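You operate a simulated robot arm through the tools that you are given. There is no shell and no other tool.

The job below is to be done with a simulated robot arm. You get a single attempt, and the scene is never put back.

JOB
Fill the cold iron to MAX from the jug, then refill the jug to MAX from the beaker.
Fine: teal socket switch stays off; flap shut, jug and beaker back, no puddle. Set down upright: filler jug, water beaker.

It is judged by the outcome, as a careful person would: the job done as asked, and still so three seconds after it is handed in. It fails if anything else is knocked over, pushed out of place, dropped, spilled or broken.

ROBOT AND FRAMES
A 6-joint arm with a fingered hand, fixed in place. Base frame: the origin is at the foot of the arm, x ahead of it, y to its left, z up. Units: mm, rad, N and s.
With the tool pointing down near the work surface it reaches from about 120 to 840 mm from the base axis. Its first joint turns from -2.897 to 2.897 rad. Payload 5 kg.
The TCP is the grasp point between the finger pads, 43 mm short of the fingertips. In the tool frame z runs along the fingers and y along their closing line. Largest opening 144 mm; the body of the gripper starts 50 mm behind the TCP. The gripper is a hand of 5 fingers: y runs from the thumb to the fingers, the wrist lies at [-21, -133, -233] in the tool frame, and closing takes about 1.5 s.
Orientation is that of the tool frame in the base frame, as a unit quaternion [x, y, z, w]. With the fingers straight down and the wrist toward the robot, the tool's x, y and z point along [0, 1, 0], [1, 0, 0] and [0, 0, -1] of the base frame.

CONTROLS
- The arm moves only by the tool step_arm. Its argument "plan" is a list of rows, each a list of 2 entries, a list of its own where there are three numbers: the shift along the tool's x, y, z in mm, then the turn, a rotation vector about the tool's x, y, z in rad. In form: [[[x, y, z], [wx, wy, wz]], ...]. A call has 1 to 20 rows; each row shifts and turns the commanded pose from where the row before left it, along the tool's axes as they then stand. "hand" is the closure in counts, from 0 (fully open) to 255 (shut), set as the call begins (left out, the last holds). Each row takes 0.2 s and may step no farther than 50 mm and 0.15 rad from the row before; otherwise, or with a gripper value out of range, the whole call is refused. Where a pose cannot be reached the arm comes as near as it can. A force on the tool above 40 N (or 10 N above the force at the start of the call, whichever is more), or a blocked arm, ends the call early, and 0.2 s more pass. The fingers move at their own pace (about 72 mm/s each) and stop on an object; they squeeze with about 22 N. The grip force told is the motor's: it shows also when the fingers shut on nothing. Time passes only in rows, and 0.2 s behind the last, so rows that do not move let the fingers close. It gives the time, the measured TCP pose, the force on the tool (base axes), the opening and the grip force at its end, in the units of the frame above (readings bear some noise), with the torque about the TCP (base axes, N m) and any sound that the robot's microphone picked up.
- Cameras (640 x 400 px; columns grow to the right, rows downward): "scene" is fixed at [66.6, 650.4, 1469.2]; the picture's right is [-0.73, -0.68, 0.00], its down [-0.31, 0.33, -0.89] and it looks along [0.61, -0.65, -0.46] (base axes); focal length 371 px, centre (320, 200). "wrist" rides on the gripper at [86, -109, -168] in the tool frame; the picture's right is [-0.80, 0.28, -0.53], its down [-0.54, -0.73, 0.42] and it looks along [-0.27, 0.63, 0.73] (tool axes); focal length 275 px, centre (320, 200). There is no depth. A picture from a camera that has moved, and an enlarged one, comes with that camera's place and axes in the base frame and with its lens. The place of the scene camera against the robot may be out by one fixed shift of up to 25 mm in any direction.
- snapshot(camera): a new picture of that camera. No time passes.
- slide_trunk(by): slides the trunk up (or, below 0, down) by that many mm; the arm rides with it, the base frame stays. It gives what a move gives, with no picture.
- finger_targets(index, middle, ring, little, thumb_bend, thumb_turn): sets how far each is bent, from 0 (flat) to 1 (curled in); at 0.3 the hand is open as for a grip, at 0.7 the pads meet at the TCP. One left out holds its place. A second passes; each finger stops where it meets its share of the squeeze, and holds until it gets a number again. A gripper value or a shape takes the hand back. It gives what a move gives, with no picture; readings hold the bend of each and the force on index, middle, ring, little, thumb and palm. thumb_turn goes from beside the hand (0) to across from the fingers (1), as for a grip.
- set_grasp(shape): the hand has 5 fingers and takes this shape, open, in about a second: jaw (thumb against the fingers, like two jaws); tri (thumb and two fingers); tip (a fingertip pinch); poke (one finger out to press); point (the index stretched); flat (the hand flat); cup (the hand cupped); fist (a fist). The gripper value then closes the fingers along that shape, each until it touches; the sizes above hold for jaw. It gives what a move gives, with no picture.
- zoom(camera, box): a new picture of the part [left, top, right, bottom] of that camera's present view, enlarged. No time passes.
- sign_off(): hands the job in; it is judged then, once.

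Places have to be worked out from the pictures, the camera data and where the tool is seen. Open the gripper and draw the arm clear of the work before you hand the job in, unless the task says otherwise.

The tools are called as a command line: name --argument value ..., lists and objects as JSON in quotes. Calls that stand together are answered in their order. step_arm: Moves the arm, as the interface text tells. Its arguments: {"type":"object","properties":{"plan":{"type":"array"},"hand":{"type":"number"}},"required":["plan"]} The other tools are called the same way: slide_trunk (by) slides the trunk up or down; set_grasp (shape) gives the hand a shape; finger_targets (index, middle, ring, little, thumb_bend, thumb_turn) moves the fingers one by one; snapshot (camera) takes a picture; zoom (camera, box) takes an enlarged picture of a part of a camera's view; sign_off () hands the job in.

At the start:

```text
time_s: 0.0
tool_pos: [432.1, -34.4, 1252.2]
tool_rot: [0.707, 0.707, 0.0, 0.0]
wrist_force: [0.0, -0.3, -0.2]
wrist_torque: [0.02, -0.02, -0.01]
gripper_width: 143.8
gripper_force: 0.0
shape: jaw
bend: [0.3, 0.3, 0.3, 0.3, 0.3, 0.98]
finger forces: [0.1, 0.0, 0.0, 0.1, 0.0, 0.1]
trunk travel left (down, up): [-500.0, 90.0]
```

scene: 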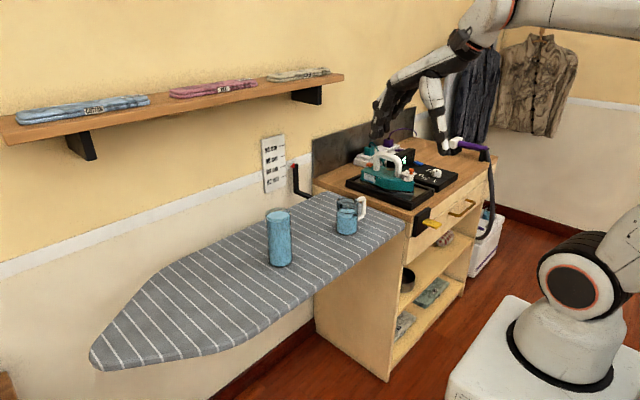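
wrist: 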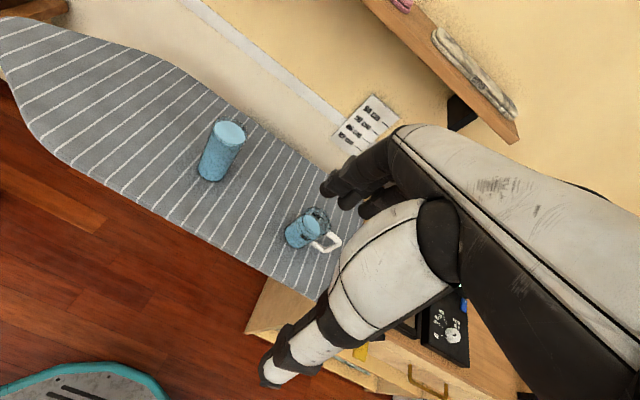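

I start by looking closely at the iron, jug, beaker and sockets in the scene view.

zoom --camera "scene" --box '[320, 120, 480, 220]'

zoom --camera "scene" --box '[240, 180, 400, 280]'

zoom --camera "scene" --box '[240, 120, 336, 200]'

zoom --camera "wrist" --box '[180, 100, 380, 270]'

```text
4.00 times, centred on (400, 170) of scene
camera zoom: at [66.6, 650.4, 1469.2], right [-0.73, -0.68, 0.0], down [-0.31, 0.33, -0.89], along [0.61, -0.65, -0.46], focal length 1484 px, centre (0, 320)
```

zoom: 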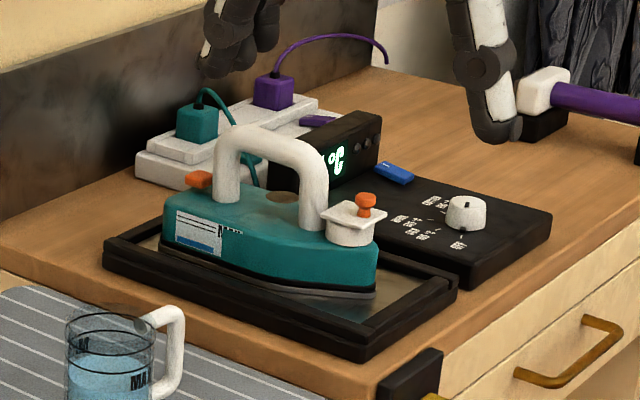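

```text
4.00 times, centred on (320, 230) of scene
camera zoom: at [66.6, 650.4, 1469.2], right [-0.73, -0.68, 0.0], down [-0.31, 0.33, -0.89], along [0.61, -0.65, -0.46], focal length 1484 px, centre (320, 80)
```

zoom: 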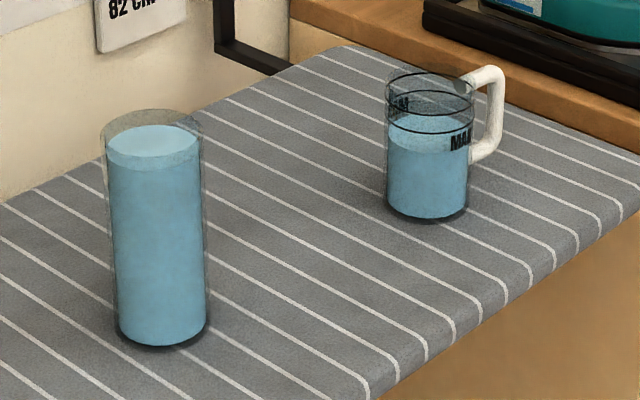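

```text
5.00 times, centred on (288, 160) of scene
camera zoom: at [66.6, 650.4, 1469.2], right [-0.73, -0.68, 0.0], down [-0.31, 0.33, -0.89], along [0.61, -0.65, -0.46], focal length 1855 px, centre (480, 400)
```

zoom: 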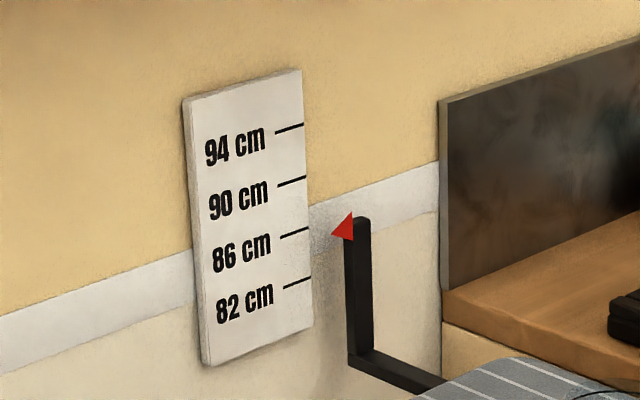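

```text
2.35 times, centred on (280, 185) of wrist
camera zoom: at [323.8, 52.6, 1420.6], right [0.28, -0.8, 0.53], down [-0.73, -0.54, -0.42], along [0.63, -0.27, -0.73], focal length 648 px, centre (414, 235)
```

zoom: 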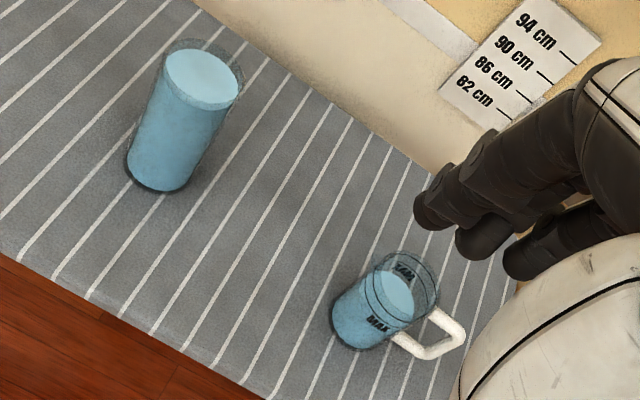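

The jug (handle to the right) and the beaker stand on the ironing board, the iron on the tray at the right. I move the hand sideways to look at the iron from above with the wrist camera.

step_arm --plan '[[[-50, 0, 0], [0, 0, 0]], [[-50, 0, 0], [0, 0, 0]], [[-50, 0, 0], [0, 0, 0]], [[-50, 0, 0], [0, 0, 0]]]'

snapshot --camera "wrist"

snapshot --camera "scene"

```text
time_s: 0.8
tool_pos: [442.8, -129.3, 1260.9]
tool_rot: [0.68, 0.733, 0.01, 0.004]
wrist_force: [-0.7, 0.2, -0.9]
wrist_torque: [0.02, 0.01, -0.01]
gripper_width: 144.1
gripper_force: 0.0
shape: jaw
bend: [0.3, 0.3, 0.3, 0.3, 0.3, 0.97]
finger forces: [0.0, 0.1, 0.1, 0.1, 0.1, 0.0]
trunk travel left (down, up): [-500.0, 90.0]
stopped in row 3: the force on the tool passed its limit at 99 N (the readings are from after the stop); the commanded pose is now the measured one
```

```text
taken
camera wrist: at [325.7, -52.3, 1427.8], right [0.33, -0.78, 0.54], down [-0.68, -0.59, -0.44], along [0.66, -0.22, -0.72], focal length 275 px, centre (320, 200)
```

wrist: 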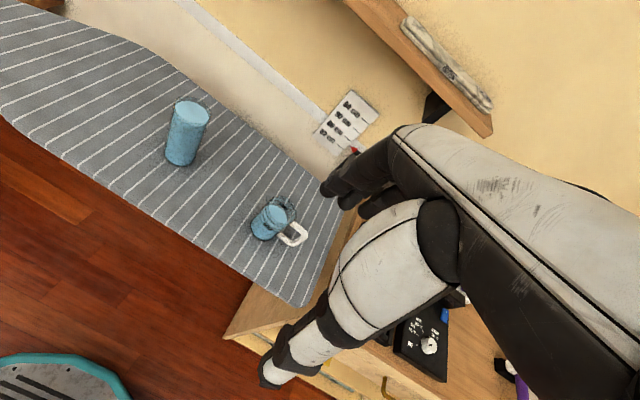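

```text
taken
```

scene: 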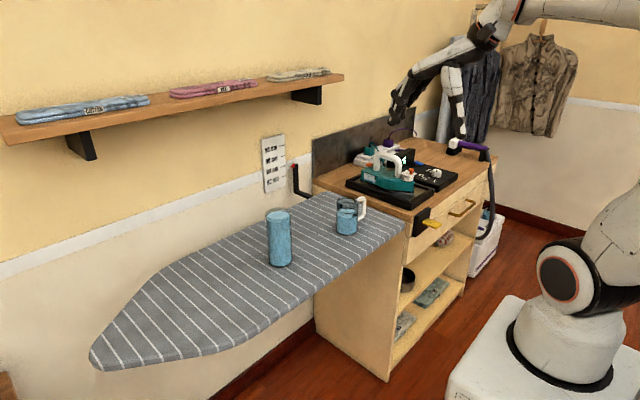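

The call ended with a force spike, though nothing near the hand shows in the scene view. I try a small slow step to see if it repeats.

step_arm --plan '[[[-10, 0, 0], [0, 0, 0]], [[-10, 0, 0], [0, 0, 0]]]'

zoom --camera "scene" --box '[340, 0, 640, 190]'

```text
time_s: 1.4
tool_pos: [443.5, -150.0, 1261.2]
tool_rot: [0.681, 0.732, 0.009, 0.004]
wrist_force: [-0.1, 0.2, 0.0]
wrist_torque: [0.08, 0.02, 0.02]
gripper_width: 144.0
gripper_force: 0.0
shape: jaw
bend: [0.3, 0.3, 0.3, 0.3, 0.3, 0.97]
finger forces: [0.0, 0.0, 0.0, 0.0, 0.0, 0.0]
trunk travel left (down, up): [-500.0, 90.0]
```

```text
2.11 times, centred on (490, 95) of scene
camera zoom: at [66.6, 650.4, 1469.2], right [-0.73, -0.68, 0.0], down [-0.31, 0.33, -0.89], along [0.61, -0.65, -0.46], focal length 781 px, centre (-38, 421)
```

zoom: 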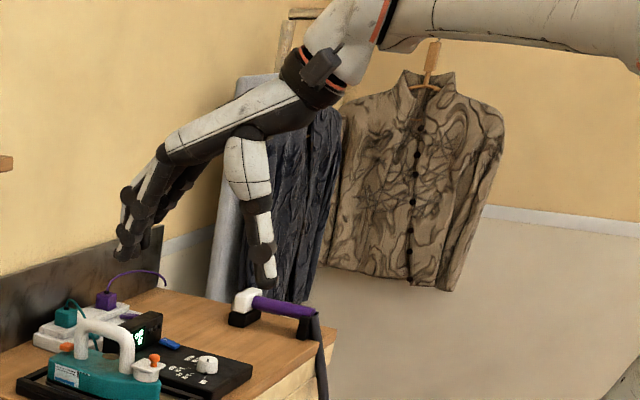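

Small steps work, so the spike was from the abrupt motion. I continue slower to y about -300 and undo the small yaw error.

step_arm --plan '[[[-10, 0, 0], [0, 0, 0.02]], [[-20, 0, 0], [0, 0, 0.03]], [[-25, 0, 0], [0, 0, 0.022]], [[-25, 0, 0], [0, 0, 0]], [[-25, 0, 0], [0, 0, 0]], [[-25, 0, 0], [0, 0, 0]], [[-15, 0, 0], [0, 0, 0]], [[-5, 0, 0], [0, 0, 0]]]'

snapshot --camera "wrist"

```text
time_s: 3.1
tool_pos: [446.7, -298.4, 1259.1]
tool_rot: [0.707, 0.707, 0.009, 0.005]
wrist_force: [-0.7, 0.0, 0.4]
wrist_torque: [0.01, -0.02, -0.02]
gripper_width: 144.0
gripper_force: 0.1
shape: jaw
bend: [0.3, 0.3, 0.3, 0.3, 0.3, 0.97]
finger forces: [0.0, 0.0, 0.0, 0.0, 0.0, 0.1]
trunk travel left (down, up): [-500.0, 90.0]
```

```text
taken
camera wrist: at [335.3, -214.8, 1426.3], right [0.27, -0.8, 0.53], down [-0.72, -0.54, -0.44], along [0.64, -0.26, -0.72], focal length 275 px, centre (320, 200)
```

wrist: 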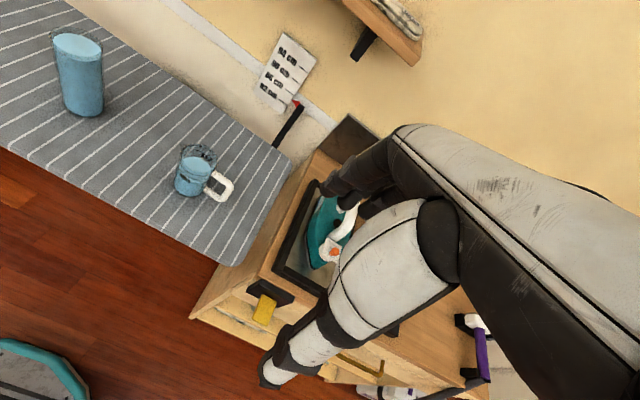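

The iron appears behind the fingers; I move further to -y so it comes out to the left of the hand.

step_arm --plan '[[[-10, 0, 0], [0, 0, 0]], [[-20, 0, 0], [0, 0, 0]], [[-30, 0, 0], [0, 0, 0]], [[-30, 0, 0], [0, 0, 0]], [[-30, 0, 0], [0, 0, 0]], [[-20, 0, 0], [0, 0, 0]], [[-10, 0, 0], [0, 0, 0]]]'

snapshot --camera "wrist"

```text
time_s: 4.8
tool_pos: [447.2, -449.4, 1260.0]
tool_rot: [0.707, 0.707, 0.008, 0.005]
wrist_force: [0.1, 0.7, 0.7]
wrist_torque: [0.0, 0.03, -0.03]
gripper_width: 143.9
gripper_force: 0.1
shape: jaw
bend: [0.3, 0.3, 0.3, 0.3, 0.3, 0.97]
finger forces: [0.0, 0.1, 0.0, 0.0, 0.0, 0.1]
trunk travel left (down, up): [-500.0, 90.0]
```

```text
taken
camera wrist: at [335.4, -364.1, 1426.0], right [0.27, -0.8, 0.53], down [-0.72, -0.54, -0.44], along [0.64, -0.26, -0.72], focal length 275 px, centre (320, 200)
```

wrist: 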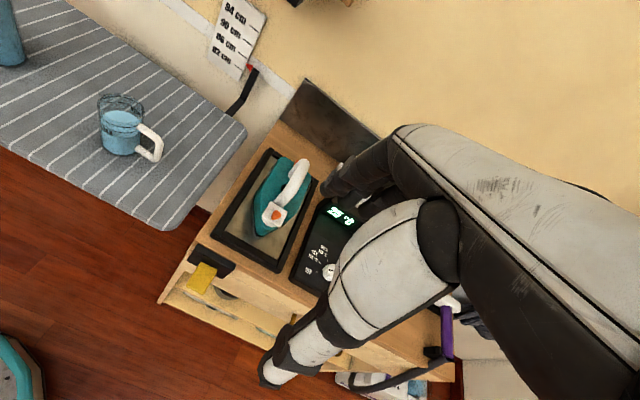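

zoom --camera "wrist" --box '[220, 140, 350, 270]'

zoom --camera "wrist" --box '[80, 80, 180, 180]'

zoom --camera "wrist" --box '[200, 0, 280, 100]'

zoom --camera "scene" --box '[350, 140, 430, 200]'

```text
3.08 times, centred on (285, 205) of wrist
camera zoom: at [335.4, -364.1, 1426.0], right [0.27, -0.8, 0.53], down [-0.72, -0.54, -0.44], along [0.64, -0.26, -0.72], focal length 847 px, centre (428, 185)
```

zoom: 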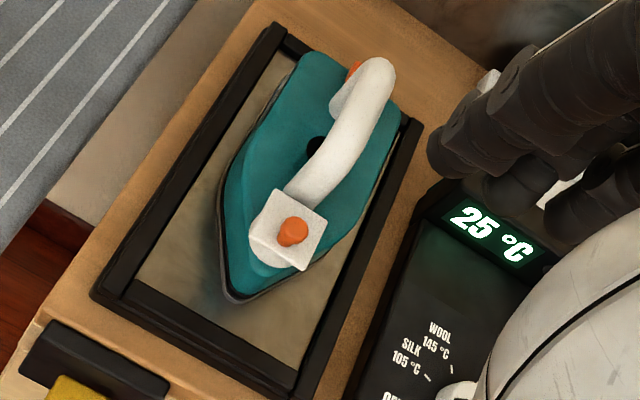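

```text
4.00 times, centred on (130, 130) of wrist
camera zoom: at [335.4, -364.1, 1426.0], right [0.27, -0.8, 0.53], down [-0.72, -0.54, -0.44], along [0.64, -0.26, -0.72], focal length 1101 px, centre (1080, 480)
```

zoom: 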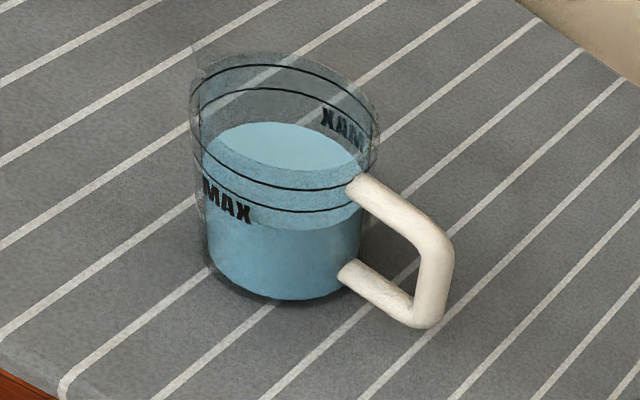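

```text
4.00 times, centred on (240, 50) of wrist
camera zoom: at [335.4, -364.1, 1426.0], right [0.27, -0.8, 0.53], down [-0.72, -0.54, -0.44], along [0.64, -0.26, -0.72], focal length 1101 px, centre (640, 800)
```

zoom: 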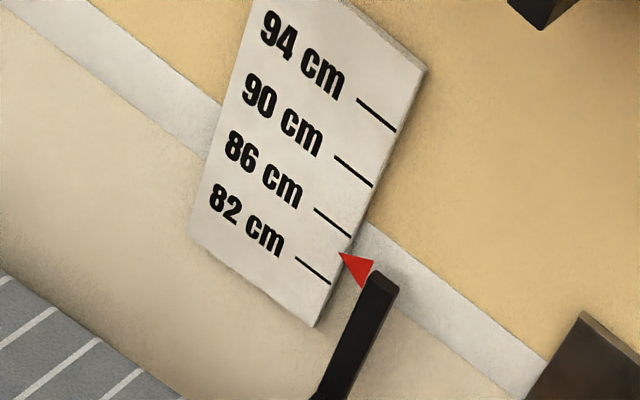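

```text
6.67 times, centred on (390, 170) of scene
camera zoom: at [66.6, 650.4, 1469.2], right [-0.73, -0.68, 0.0], down [-0.31, 0.33, -0.89], along [0.61, -0.65, -0.46], focal length 2474 px, centre (-147, 400)
```

zoom: 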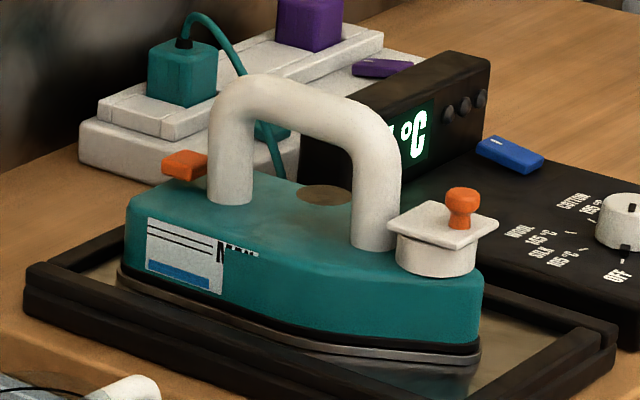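

The iron's nose points toward the robot, with the white square filler flap and orange knob on top and a MAX window on its +y side. I zoom harder on the flap, window and jug rim.

zoom --camera "wrist" --box '[262, 195, 296, 225]'

zoom --camera "scene" --box '[394, 160, 416, 176]'

zoom --camera "scene" --box '[362, 162, 390, 182]'

zoom --camera "scene" --box '[328, 190, 376, 240]'

zoom --camera "scene" --box '[260, 200, 300, 240]'

zoom --camera "wrist" --box '[94, 90, 140, 130]'

```text
13.33 times, centred on (279, 210) of wrist
camera zoom: at [335.4, -364.1, 1426.0], right [0.27, -0.8, 0.53], down [-0.72, -0.54, -0.44], along [0.64, -0.26, -0.72], focal length 3670 px, centre (867, 67)
```

zoom: 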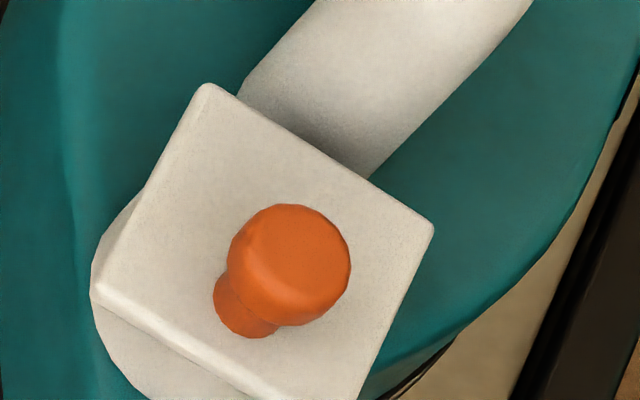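

```text
16.00 times, centred on (405, 168) of scene
camera zoom: at [66.6, 650.4, 1469.2], right [-0.73, -0.68, 0.0], down [-0.31, 0.33, -0.89], along [0.61, -0.65, -0.46], focal length 5937 px, centre (-1040, 712)
```

zoom: 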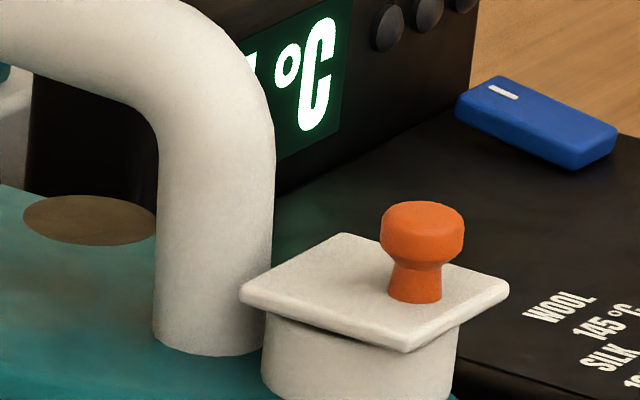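

```text
16.00 times, centred on (376, 172) of scene
camera zoom: at [66.6, 650.4, 1469.2], right [-0.73, -0.68, 0.0], down [-0.31, 0.33, -0.89], along [0.61, -0.65, -0.46], focal length 5937 px, centre (-576, 648)
```

zoom: 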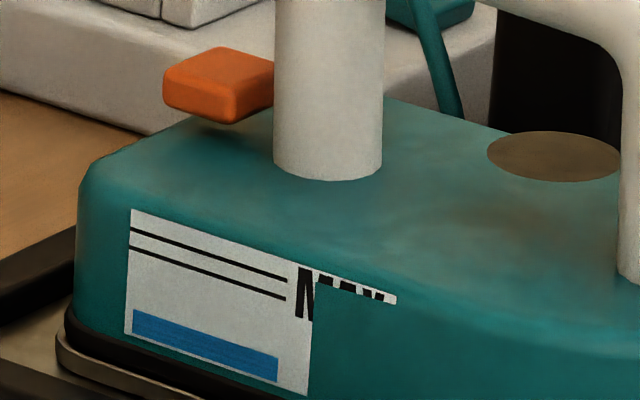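

```text
8.00 times, centred on (352, 215) of scene
camera zoom: at [66.6, 650.4, 1469.2], right [-0.73, -0.68, 0.0], down [-0.31, 0.33, -0.89], along [0.61, -0.65, -0.46], focal length 2969 px, centre (64, 80)
```

zoom: 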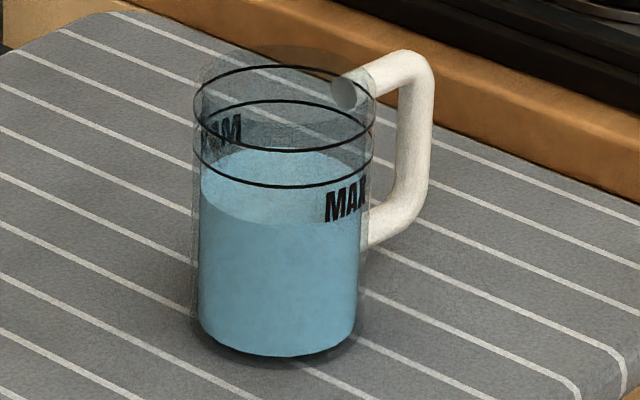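

```text
10.00 times, centred on (280, 220) of scene
camera zoom: at [66.6, 650.4, 1469.2], right [-0.73, -0.68, 0.0], down [-0.31, 0.33, -0.89], along [0.61, -0.65, -0.46], focal length 3711 px, centre (720, 0)
```

zoom: 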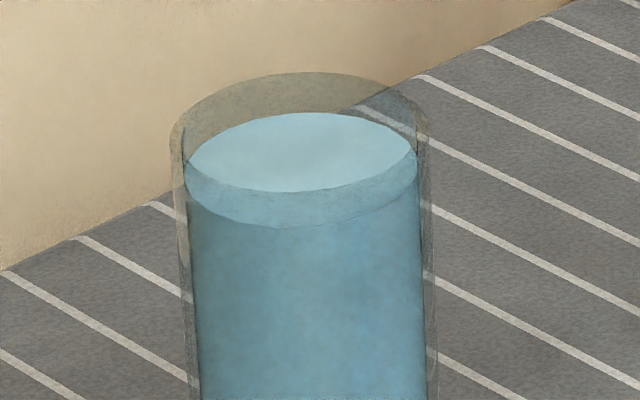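

```text
10.00 times, centred on (117, 110) of wrist
camera zoom: at [335.4, -364.1, 1426.0], right [0.27, -0.8, 0.53], down [-0.72, -0.54, -0.44], along [0.64, -0.26, -0.72], focal length 2753 px, centre (2350, 1100)
```

zoom: 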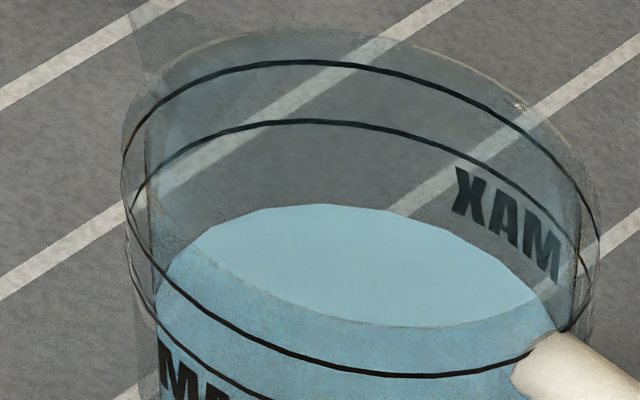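

I check for a spout on the jug rim opposite the handle.

zoom --camera "wrist" --box '[88, 80, 128, 110]'

zoom --camera "scene" --box '[334, 190, 366, 210]'

```text
13.33 times, centred on (108, 95) of wrist
camera zoom: at [335.4, -364.1, 1426.0], right [0.27, -0.8, 0.53], down [-0.72, -0.54, -0.44], along [0.64, -0.26, -0.72], focal length 3670 px, centre (3147, 1600)
```

zoom: 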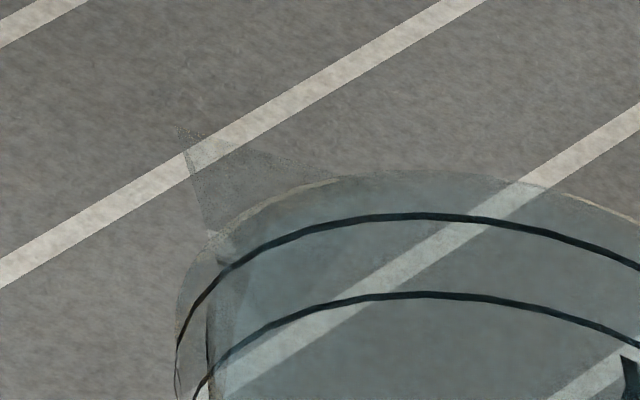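

```text
16.00 times, centred on (350, 200) of scene
camera zoom: at [66.6, 650.4, 1469.2], right [-0.73, -0.68, 0.0], down [-0.31, 0.33, -0.89], along [0.61, -0.65, -0.46], focal length 5937 px, centre (-160, 200)
```

zoom: 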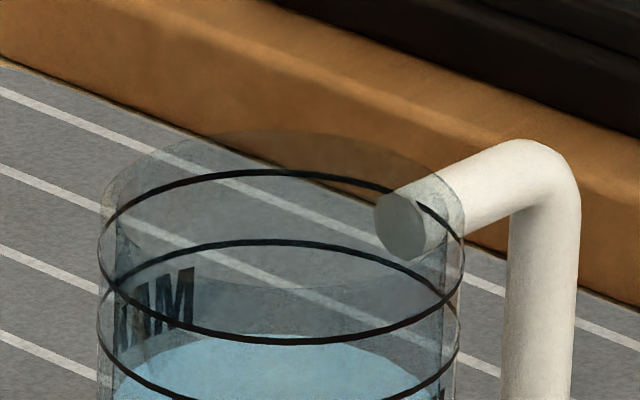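

The jug has a spout on its +y side (opposite the handle), so it must be poured toward the spout; the iron's flap has its knob near the -x edge, so the hinge should be on the handle side (+x). I make a poke shape to see where the single finger lies, for lifting the flap.

set_grasp --shape "poke"

snapshot --camera "wrist"

zoom --camera "scene" --box '[380, 0, 640, 180]'

```text
time_s: 5.7
tool_pos: [447.0, -449.8, 1260.7]
tool_rot: [0.707, 0.707, 0.009, 0.005]
wrist_force: [0.2, 0.3, 0.4]
wrist_torque: [-0.01, 0.01, -0.01]
gripper_width: 0.0
gripper_force: 0.0
shape: poke
bend: [0.7, 0.7, 0.99, 0.99, 1.0, 1.0]
finger forces: [0.0, 0.0, 0.0, 0.0, 0.1, 0.1]
trunk travel left (down, up): [-500.0, 90.0]
```

```text
taken
camera wrist: at [335.3, -363.6, 1426.4], right [0.27, -0.8, 0.53], down [-0.72, -0.54, -0.44], along [0.64, -0.26, -0.72], focal length 275 px, centre (320, 200)
```

wrist: 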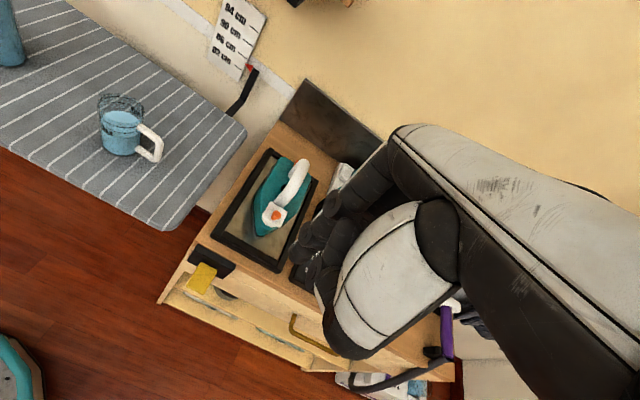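

```text
2.22 times, centred on (510, 90) of scene
camera zoom: at [66.6, 650.4, 1469.2], right [-0.73, -0.68, 0.0], down [-0.31, 0.33, -0.89], along [0.61, -0.65, -0.46], focal length 825 px, centre (-102, 444)
```

zoom: 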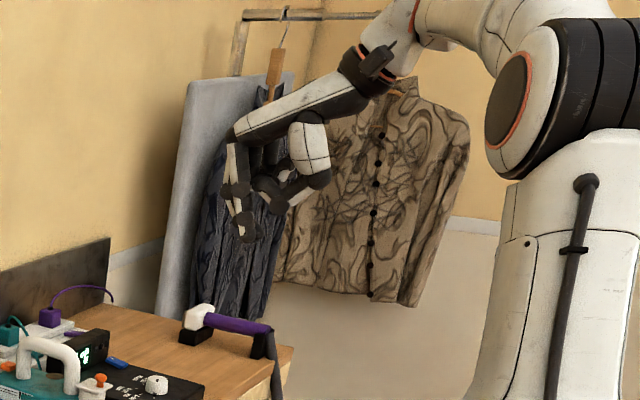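

Poke puts two fingers out. I try point to compare.

set_grasp --shape "point"

zoom --camera "wrist" --box '[240, 100, 480, 360]'

zoom --camera "scene" --box '[440, 10, 540, 120]'

```text
time_s: 6.5
tool_pos: [446.2, -448.4, 1258.7]
tool_rot: [0.707, 0.707, 0.009, 0.004]
wrist_force: [0.6, 0.1, -0.1]
wrist_torque: [-0.04, 0.01, -0.04]
gripper_width: 0.1
gripper_force: 0.0
shape: point
bend: [0.19, 1.0, 1.0, 1.0, 0.98, 0.88]
finger forces: [0.0, 0.0, 0.0, 0.0, 0.0, 0.0]
trunk travel left (down, up): [-500.0, 90.0]
```

```text
1.54 times, centred on (360, 230) of wrist
camera zoom: at [335.3, -363.6, 1426.4], right [0.27, -0.8, 0.53], down [-0.72, -0.54, -0.44], along [0.64, -0.26, -0.72], focal length 424 px, centre (258, 154)
```

zoom: 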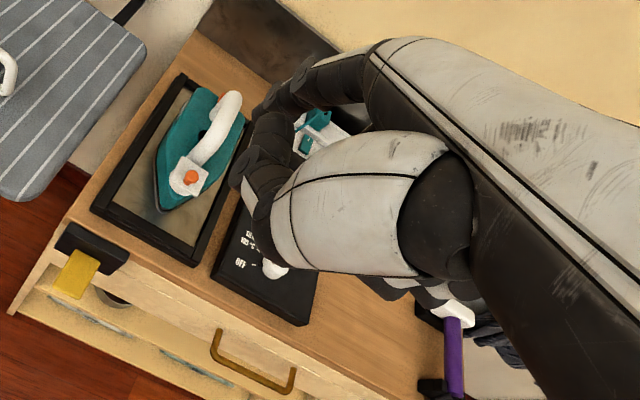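

```text
3.64 times, centred on (490, 65) of scene
camera zoom: at [66.6, 650.4, 1469.2], right [-0.73, -0.68, 0.0], down [-0.31, 0.33, -0.89], along [0.61, -0.65, -0.46], focal length 1349 px, centre (-298, 691)
```

zoom: 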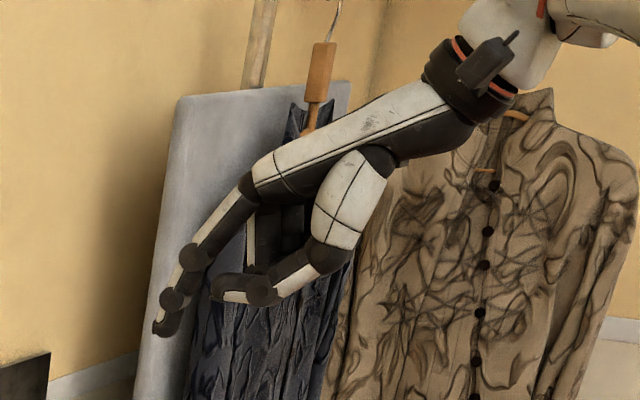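

The index finger (on the tool's +x side) stretches outward in "point", which suits hooking under the flap's front corner. I tilt the hand 35° so the fingers point forward-down, then lower it in front of the iron.

step_arm --plan '[[[0, 0, 0], [-0.1, 0, 0]], [[0, 0, 0], [-0.13, 0, 0]], [[0, 0, 0], [-0.13, 0, 0]], [[0, 0, 0], [-0.13, 0, 0]], [[0, 0, 0], [-0.12, 0, 0]], [[0, 0, 0], [0, 0, 0]]]'

snapshot --camera "wrist"

snapshot --camera "scene"

```text
time_s: 8.0
tool_pos: [446.9, -449.4, 1259.9]
tool_rot: [0.673, 0.671, 0.221, 0.217]
wrist_force: [0.2, -0.7, 0.0]
wrist_torque: [0.0, -0.01, 0.01]
gripper_width: 0.1
gripper_force: 0.0
shape: point
bend: [0.19, 1.0, 1.0, 1.0, 0.98, 0.88]
finger forces: [0.0, 0.0, 0.0, 0.0, 0.0, 0.1]
trunk travel left (down, up): [-500.0, 90.0]
```

```text
taken
camera wrist: at [259.8, -363.7, 1332.1], right [-0.09, -0.8, 0.59], down [-0.34, -0.54, -0.77], along [0.94, -0.27, -0.22], focal length 275 px, centre (320, 200)
```

wrist: 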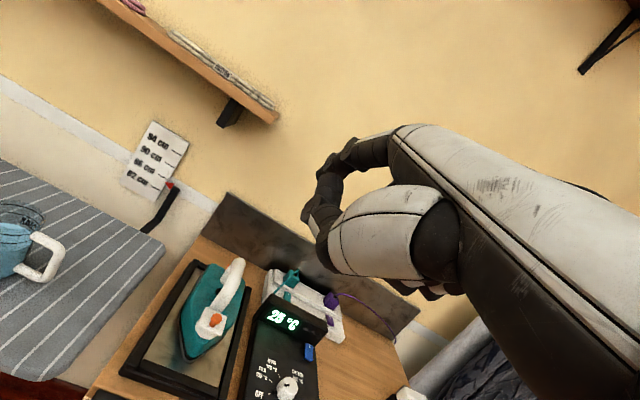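

```text
taken
```

scene: 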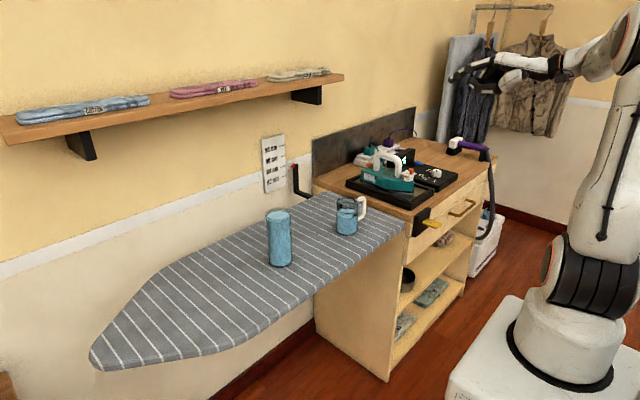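

I look at the hand closely to see how the index lies.

zoom --camera "wrist" --box '[280, 100, 480, 300]'

zoom --camera "scene" --box '[430, 20, 590, 120]'

```text
2.00 times, centred on (380, 200) of wrist
camera zoom: at [259.8, -363.7, 1332.1], right [-0.09, -0.8, 0.59], down [-0.34, -0.54, -0.77], along [0.94, -0.27, -0.22], focal length 551 px, centre (200, 200)
```

zoom: 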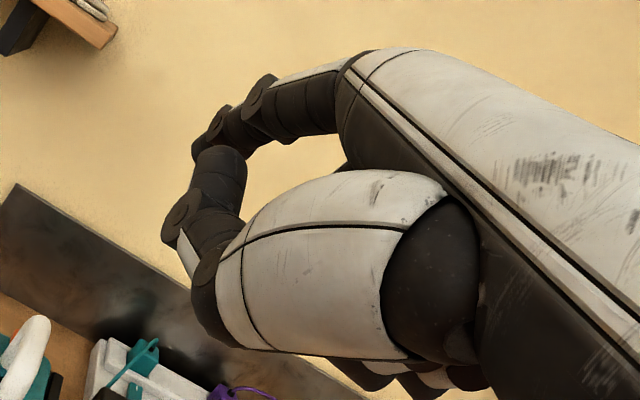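

```text
4.00 times, centred on (510, 70) of scene
camera zoom: at [66.6, 650.4, 1469.2], right [-0.73, -0.68, 0.0], down [-0.31, 0.33, -0.89], along [0.61, -0.65, -0.46], focal length 1484 px, centre (-440, 720)
```

zoom: 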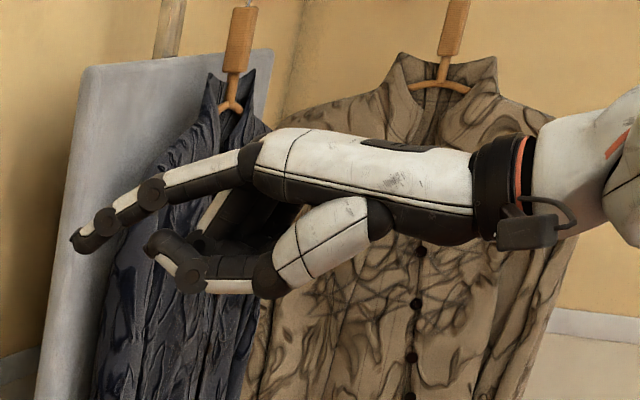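

The index points forward about 25° below horizontal, with its tip about 95 mm ahead and 35 mm above the TCP. I lower the hand by 200 mm straight down to get closer views of the iron.

step_arm --plan '[[[0, -5.9, 8.1], [0, 0, 0]], [[0, -11.8, 16.1], [0, 0, 0]], [[0, -14.7, 20.2], [0, 0, 0]], [[0, -14.7, 20.2], [0, 0, 0]], [[0, -14.7, 20.2], [0, 0, 0]], [[0, -14.7, 20.2], [0, 0, 0]], [[0, -14.7, 20.2], [0, 0, 0]], [[0, -14.7, 20.2], [0, 0, 0]], [[0, -11.8, 16.1], [0, 0, 0]], [[0, -5.9, 8.1], [0, 0, 0]]]'

snapshot --camera "wrist"

snapshot --camera "scene"

```text
time_s: 10.2
tool_pos: [446.3, -448.1, 1050.3]
tool_rot: [0.673, 0.672, 0.221, 0.216]
wrist_force: [-0.2, 0.1, 0.2]
wrist_torque: [0.01, -0.03, 0.01]
gripper_width: 0.0
gripper_force: 0.1
shape: point
bend: [0.19, 1.0, 1.0, 1.0, 0.98, 0.88]
finger forces: [0.1, 0.0, 0.1, 0.1, 0.0, 0.0]
trunk travel left (down, up): [-500.0, 90.0]
```

```text
taken
camera wrist: at [259.8, -362.4, 1121.8], right [-0.08, -0.8, 0.59], down [-0.34, -0.54, -0.77], along [0.94, -0.27, -0.22], focal length 275 px, centre (320, 200)
```

wrist: 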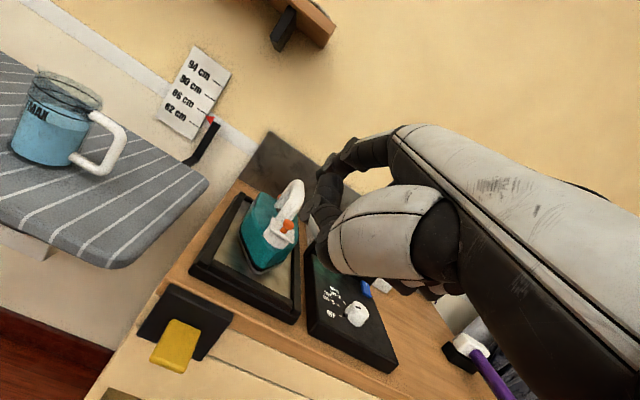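

```text
taken
```

scene: 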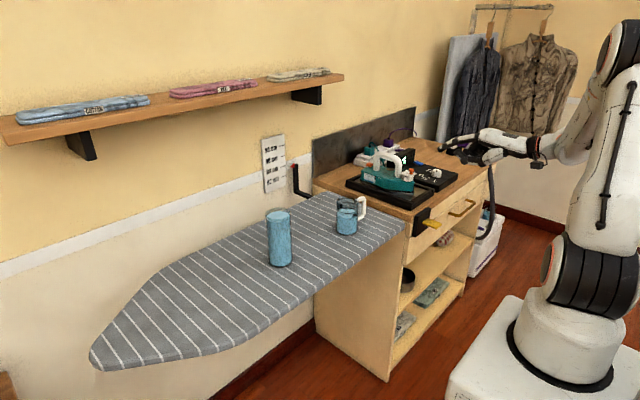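

zoom --camera "wrist" --box '[230, 170, 320, 280]'

zoom --camera "wrist" --box '[0, 60, 140, 190]'

zoom --camera "wrist" --box '[290, 120, 390, 220]'

```text
3.64 times, centred on (275, 225) of wrist
camera zoom: at [259.8, -362.4, 1121.8], right [-0.08, -0.8, 0.59], down [-0.34, -0.54, -0.77], along [0.94, -0.27, -0.22], focal length 1001 px, centre (484, 109)
```

zoom: 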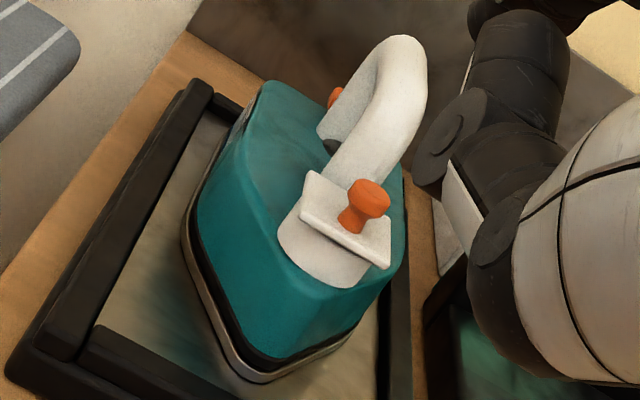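

```text
3.08 times, centred on (70, 125) of wrist
camera zoom: at [259.8, -362.4, 1121.8], right [-0.08, -0.8, 0.59], down [-0.34, -0.54, -0.77], along [0.94, -0.27, -0.22], focal length 847 px, centre (1089, 431)
```

zoom: 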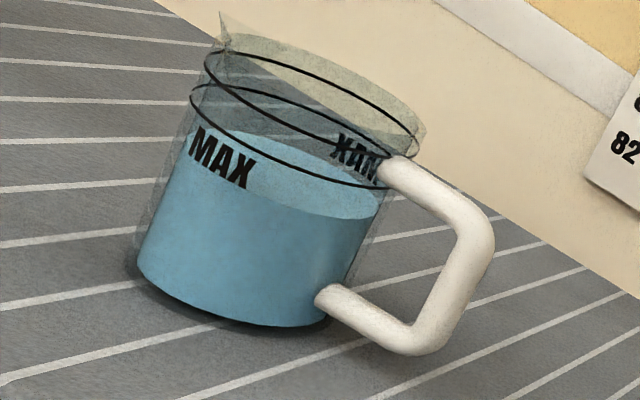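

```text
4.00 times, centred on (340, 170) of wrist
camera zoom: at [259.8, -362.4, 1121.8], right [-0.08, -0.8, 0.59], down [-0.34, -0.54, -0.77], along [0.94, -0.27, -0.22], focal length 1101 px, centre (240, 320)
```

zoom: 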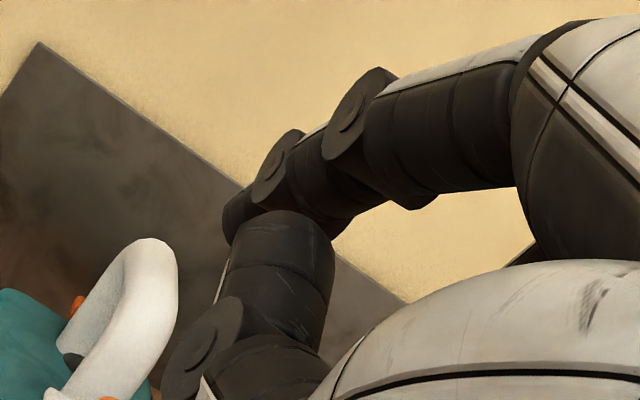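

Triangulating from two wrist views, the flap's centre is about (654, -455, 954), with its front edge near x=632, hinge near x=676 and the iron top at about z=931. I move the index tip to just in front of the flap's front +y corner.

step_arm --plan '[[[-0.6, -1, 8], [0, 0, 0]], [[-1.2, -2, 16], [0, 0, 0]], [[-1.6, -3, 23], [0, 0, 0]], [[-1.6, -3, 24], [0, 0, 0]], [[-1.6, -3, 23], [0, 0, 0]], [[-1.2, -2, 20], [0, 0, 0]], [[-0.6, -2, 12], [0, 0, 0]], [[0, 0, 4], [0, 0, 0]]]'

snapshot --camera "wrist"

zoom --camera "scene" --box '[360, 130, 480, 210]'

```text
time_s: 11.9
tool_pos: [508.8, -455.1, 935.3]
tool_rot: [0.673, 0.672, 0.22, 0.216]
wrist_force: [0.2, -0.3, -0.2]
wrist_torque: [0.02, 0.02, 0.01]
gripper_width: 0.0
gripper_force: 0.1
shape: point
bend: [0.19, 1.0, 1.0, 1.0, 0.98, 0.88]
finger forces: [0.0, 0.0, 0.0, 0.0, 0.0, 0.0]
trunk travel left (down, up): [-500.0, 90.0]
```

```text
taken
camera wrist: at [323.7, -370.1, 1007.6], right [-0.08, -0.8, 0.59], down [-0.34, -0.54, -0.77], along [0.94, -0.27, -0.22], focal length 275 px, centre (320, 200)
```

wrist: 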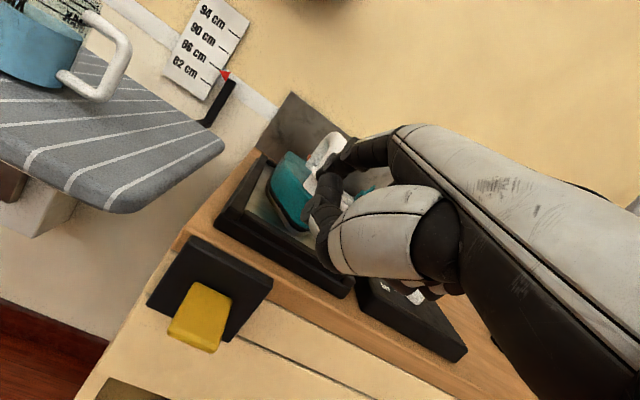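

```text
5.00 times, centred on (420, 170) of scene
camera zoom: at [66.6, 650.4, 1469.2], right [-0.73, -0.68, 0.0], down [-0.31, 0.33, -0.89], along [0.61, -0.65, -0.46], focal length 1855 px, centre (-180, 350)
```

zoom: 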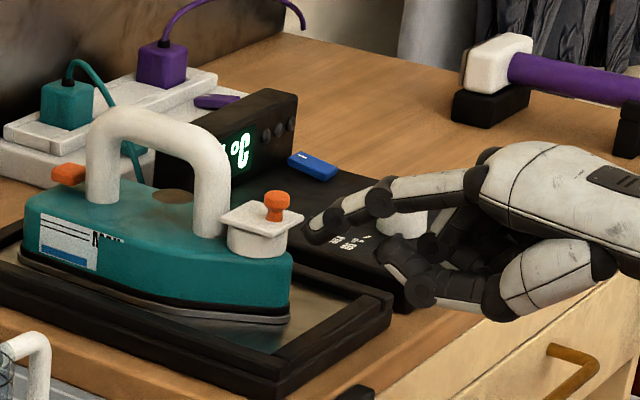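

The index tip is now about 35 mm in front of the flap corner and slightly above it. I lower it 30 mm so it sits below the flap plate level, still in front.

step_arm --plan '[[[1, -5.9, 8.1], [0, 0, 0]], [[1, -5.9, 8.1], [0, 0, 0]], [[1, -5.9, 8.1], [0, 0, 0]], [[0, 0, 0], [0, 0, 0]]]'

zoom --camera "scene" --box '[390, 150, 450, 200]'

zoom --camera "wrist" --box '[280, 120, 380, 220]'

```text
time_s: 12.9
tool_pos: [509.5, -451.5, 904.2]
tool_rot: [0.673, 0.672, 0.221, 0.216]
wrist_force: [0.0, -0.1, 0.0]
wrist_torque: [-0.01, -0.01, -0.01]
gripper_width: 0.0
gripper_force: 0.0
shape: point
bend: [0.19, 1.0, 1.0, 1.0, 0.98, 0.88]
finger forces: [0.0, 0.0, 0.0, 0.1, 0.1, 0.0]
trunk travel left (down, up): [-500.0, 90.0]
```

```text
8.00 times, centred on (420, 175) of scene
camera zoom: at [66.6, 650.4, 1469.2], right [-0.73, -0.68, 0.0], down [-0.31, 0.33, -0.89], along [0.61, -0.65, -0.46], focal length 2969 px, centre (-480, 400)
```

zoom: 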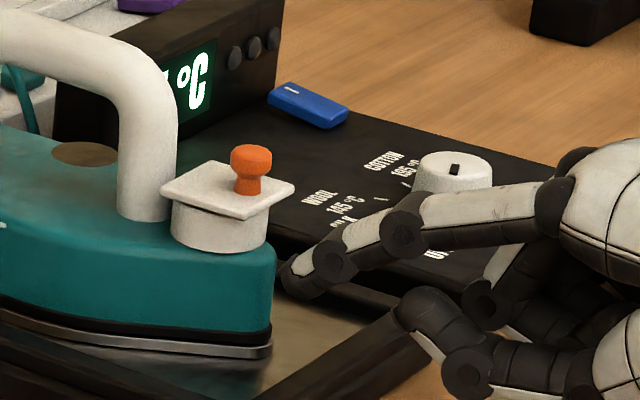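

```text
4.00 times, centred on (330, 170) of wrist
camera zoom: at [323.4, -367.0, 977.3], right [-0.08, -0.8, 0.59], down [-0.34, -0.54, -0.77], along [0.94, -0.27, -0.22], focal length 1101 px, centre (280, 320)
```

zoom: 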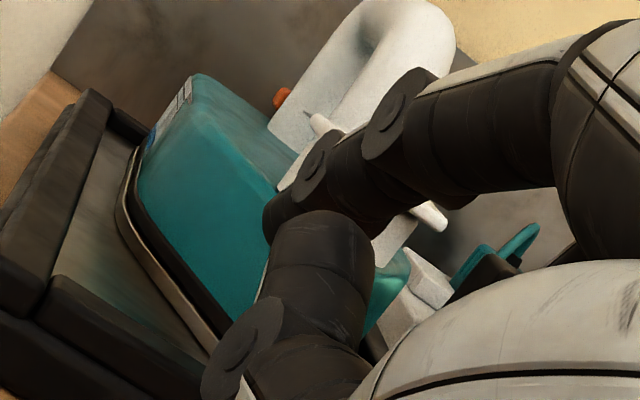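

The tip is now at about (600, -432, 932), below the flap plate and 32 mm in front of its corner. I move 25 mm forward with slight rise and check again.

step_arm --plan '[[[0.3, 7.1, 4.4], [0, 0, 0]], [[0.3, 7.1, 4.4], [0, 0, 0]], [[0.3, 7.1, 4.4], [0, 0, 0]], [[0, 0, 0], [0, 0, 0]]]'

zoom --camera "scene" --box '[394, 156, 426, 180]'

zoom --camera "wrist" --box '[280, 120, 360, 200]'

```text
time_s: 13.9
tool_pos: [535.0, -451.5, 907.4]
tool_rot: [0.673, 0.672, 0.221, 0.217]
wrist_force: [0.0, 0.0, 0.0]
wrist_torque: [0.0, 0.01, -0.01]
gripper_width: 0.0
gripper_force: 0.0
shape: point
bend: [0.19, 1.0, 1.0, 1.0, 0.98, 0.88]
finger forces: [0.0, 0.1, 0.0, 0.0, 0.0, 0.1]
trunk travel left (down, up): [-500.0, 90.0]
```

```text
16.00 times, centred on (410, 168) of scene
camera zoom: at [66.6, 650.4, 1469.2], right [-0.73, -0.68, 0.0], down [-0.31, 0.33, -0.89], along [0.61, -0.65, -0.46], focal length 5937 px, centre (-1120, 712)
```

zoom: 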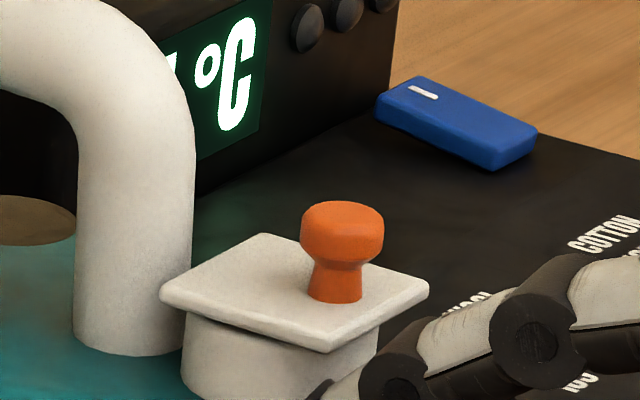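

```text
5.00 times, centred on (320, 160) of wrist
camera zoom: at [348.5, -366.0, 979.4], right [-0.08, -0.8, 0.59], down [-0.34, -0.54, -0.77], along [0.94, -0.27, -0.23], focal length 1376 px, centre (320, 400)
```

zoom: 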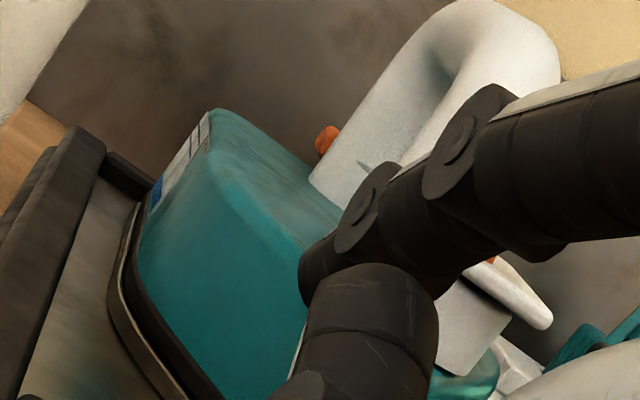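

I look at the tip with a slightly lower box.

zoom --camera "scene" --box '[394, 162, 434, 194]'

```text
12.50 times, centred on (414, 178) of scene
camera zoom: at [66.6, 650.4, 1469.2], right [-0.73, -0.68, 0.0], down [-0.31, 0.33, -0.89], along [0.61, -0.65, -0.46], focal length 4638 px, centre (-855, 475)
```

zoom: 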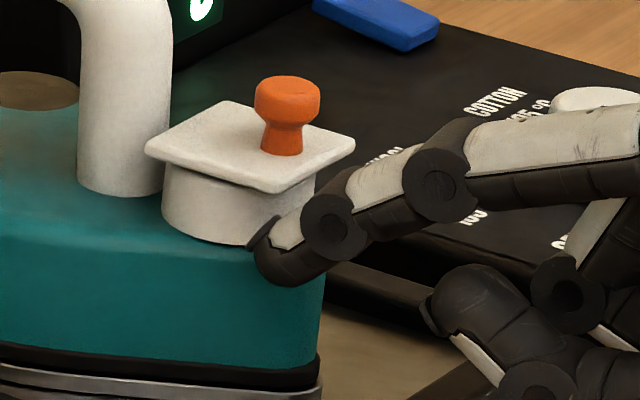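

The fingertip sits slightly too far to +y (about 6–8 mm). I shift it 8 mm toward -y, then 10 mm forward under the corner.

step_arm --plan '[[[-4, 0, 0], [0, 0, 0]], [[-4, 0, 0], [0, 0, 0]], [[0, 4, 3], [0, 0, 0]], [[0, 4, 3], [0, 0, 0]], [[0, 0, 0], [0, 0, 0]]]'

zoom --camera "scene" --box '[394, 162, 434, 194]'

zoom --camera "wrist" --box '[280, 120, 380, 200]'

```text
time_s: 15.2
tool_pos: [544.5, -459.4, 906.8]
tool_rot: [0.674, 0.671, 0.22, 0.217]
wrist_force: [-5.0, 0.1, 0.2]
wrist_torque: [0.01, -0.14, 0.08]
gripper_width: 136.1
gripper_force: 0.1
shape: point
bend: [0.2, 1.0, 1.0, 1.0, 0.98, 0.88]
finger forces: [4.0, 0.0, 0.0, 0.0, 0.1, 0.0]
trunk travel left (down, up): [-500.0, 90.0]
```

```text
12.50 times, centred on (414, 178) of scene
camera zoom: at [66.6, 650.4, 1469.2], right [-0.73, -0.68, 0.0], down [-0.31, 0.33, -0.89], along [0.61, -0.65, -0.46], focal length 4638 px, centre (-855, 475)
```

zoom: 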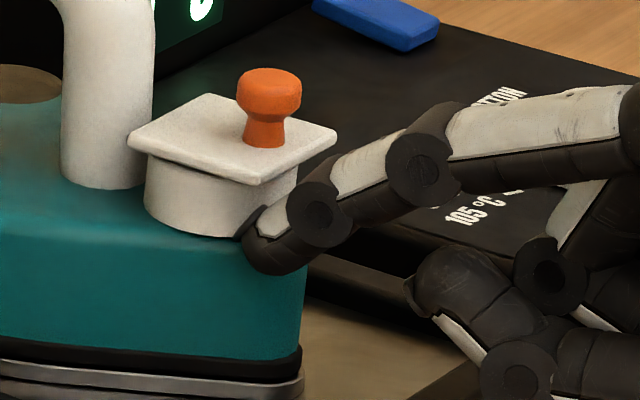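

```text
5.00 times, centred on (330, 160) of wrist
camera zoom: at [358.1, -373.5, 979.5], right [-0.08, -0.8, 0.59], down [-0.34, -0.54, -0.77], along [0.94, -0.27, -0.22], focal length 1376 px, centre (270, 400)
```

zoom: 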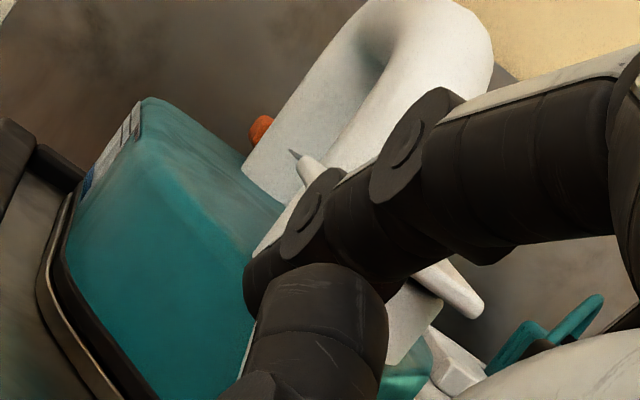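

The tip touched the iron body (about 5 N) and the iron slid roughly 5 mm back, so the finger is a bit low. I back off, raise it 6 mm and come in gently again.

step_arm --plan '[[[0, -4, -3], [0, 0, 0]], [[0, -2.5, -2], [0, 0, 0]], [[0, 3.5, -4.8], [0, 0, 0]], [[0, 0, 0], [0, 0, 0]]]'

zoom --camera "scene" --box '[394, 162, 434, 194]'

```text
time_s: 16.1
tool_pos: [536.4, -458.3, 913.6]
tool_rot: [0.673, 0.672, 0.221, 0.216]
wrist_force: [-0.2, 0.3, 0.2]
wrist_torque: [-0.01, 0.0, -0.05]
gripper_width: 136.4
gripper_force: 0.0
shape: point
bend: [0.19, 1.0, 1.0, 1.0, 0.98, 0.88]
finger forces: [0.0, 0.1, 0.1, 0.1, 0.1, 0.0]
trunk travel left (down, up): [-500.0, 90.0]
```

```text
12.50 times, centred on (414, 178) of scene
camera zoom: at [66.6, 650.4, 1469.2], right [-0.73, -0.68, 0.0], down [-0.31, 0.33, -0.89], along [0.61, -0.65, -0.46], focal length 4638 px, centre (-855, 475)
```

zoom: 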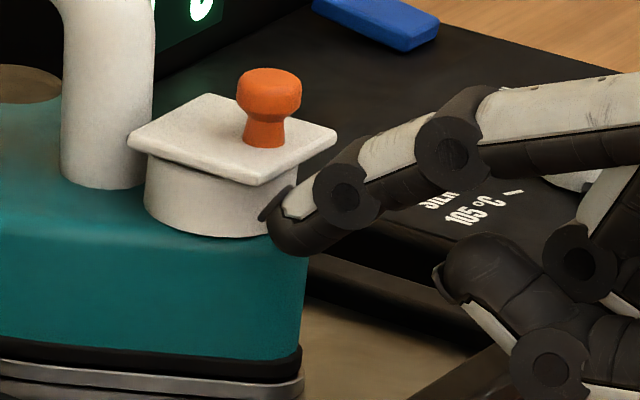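

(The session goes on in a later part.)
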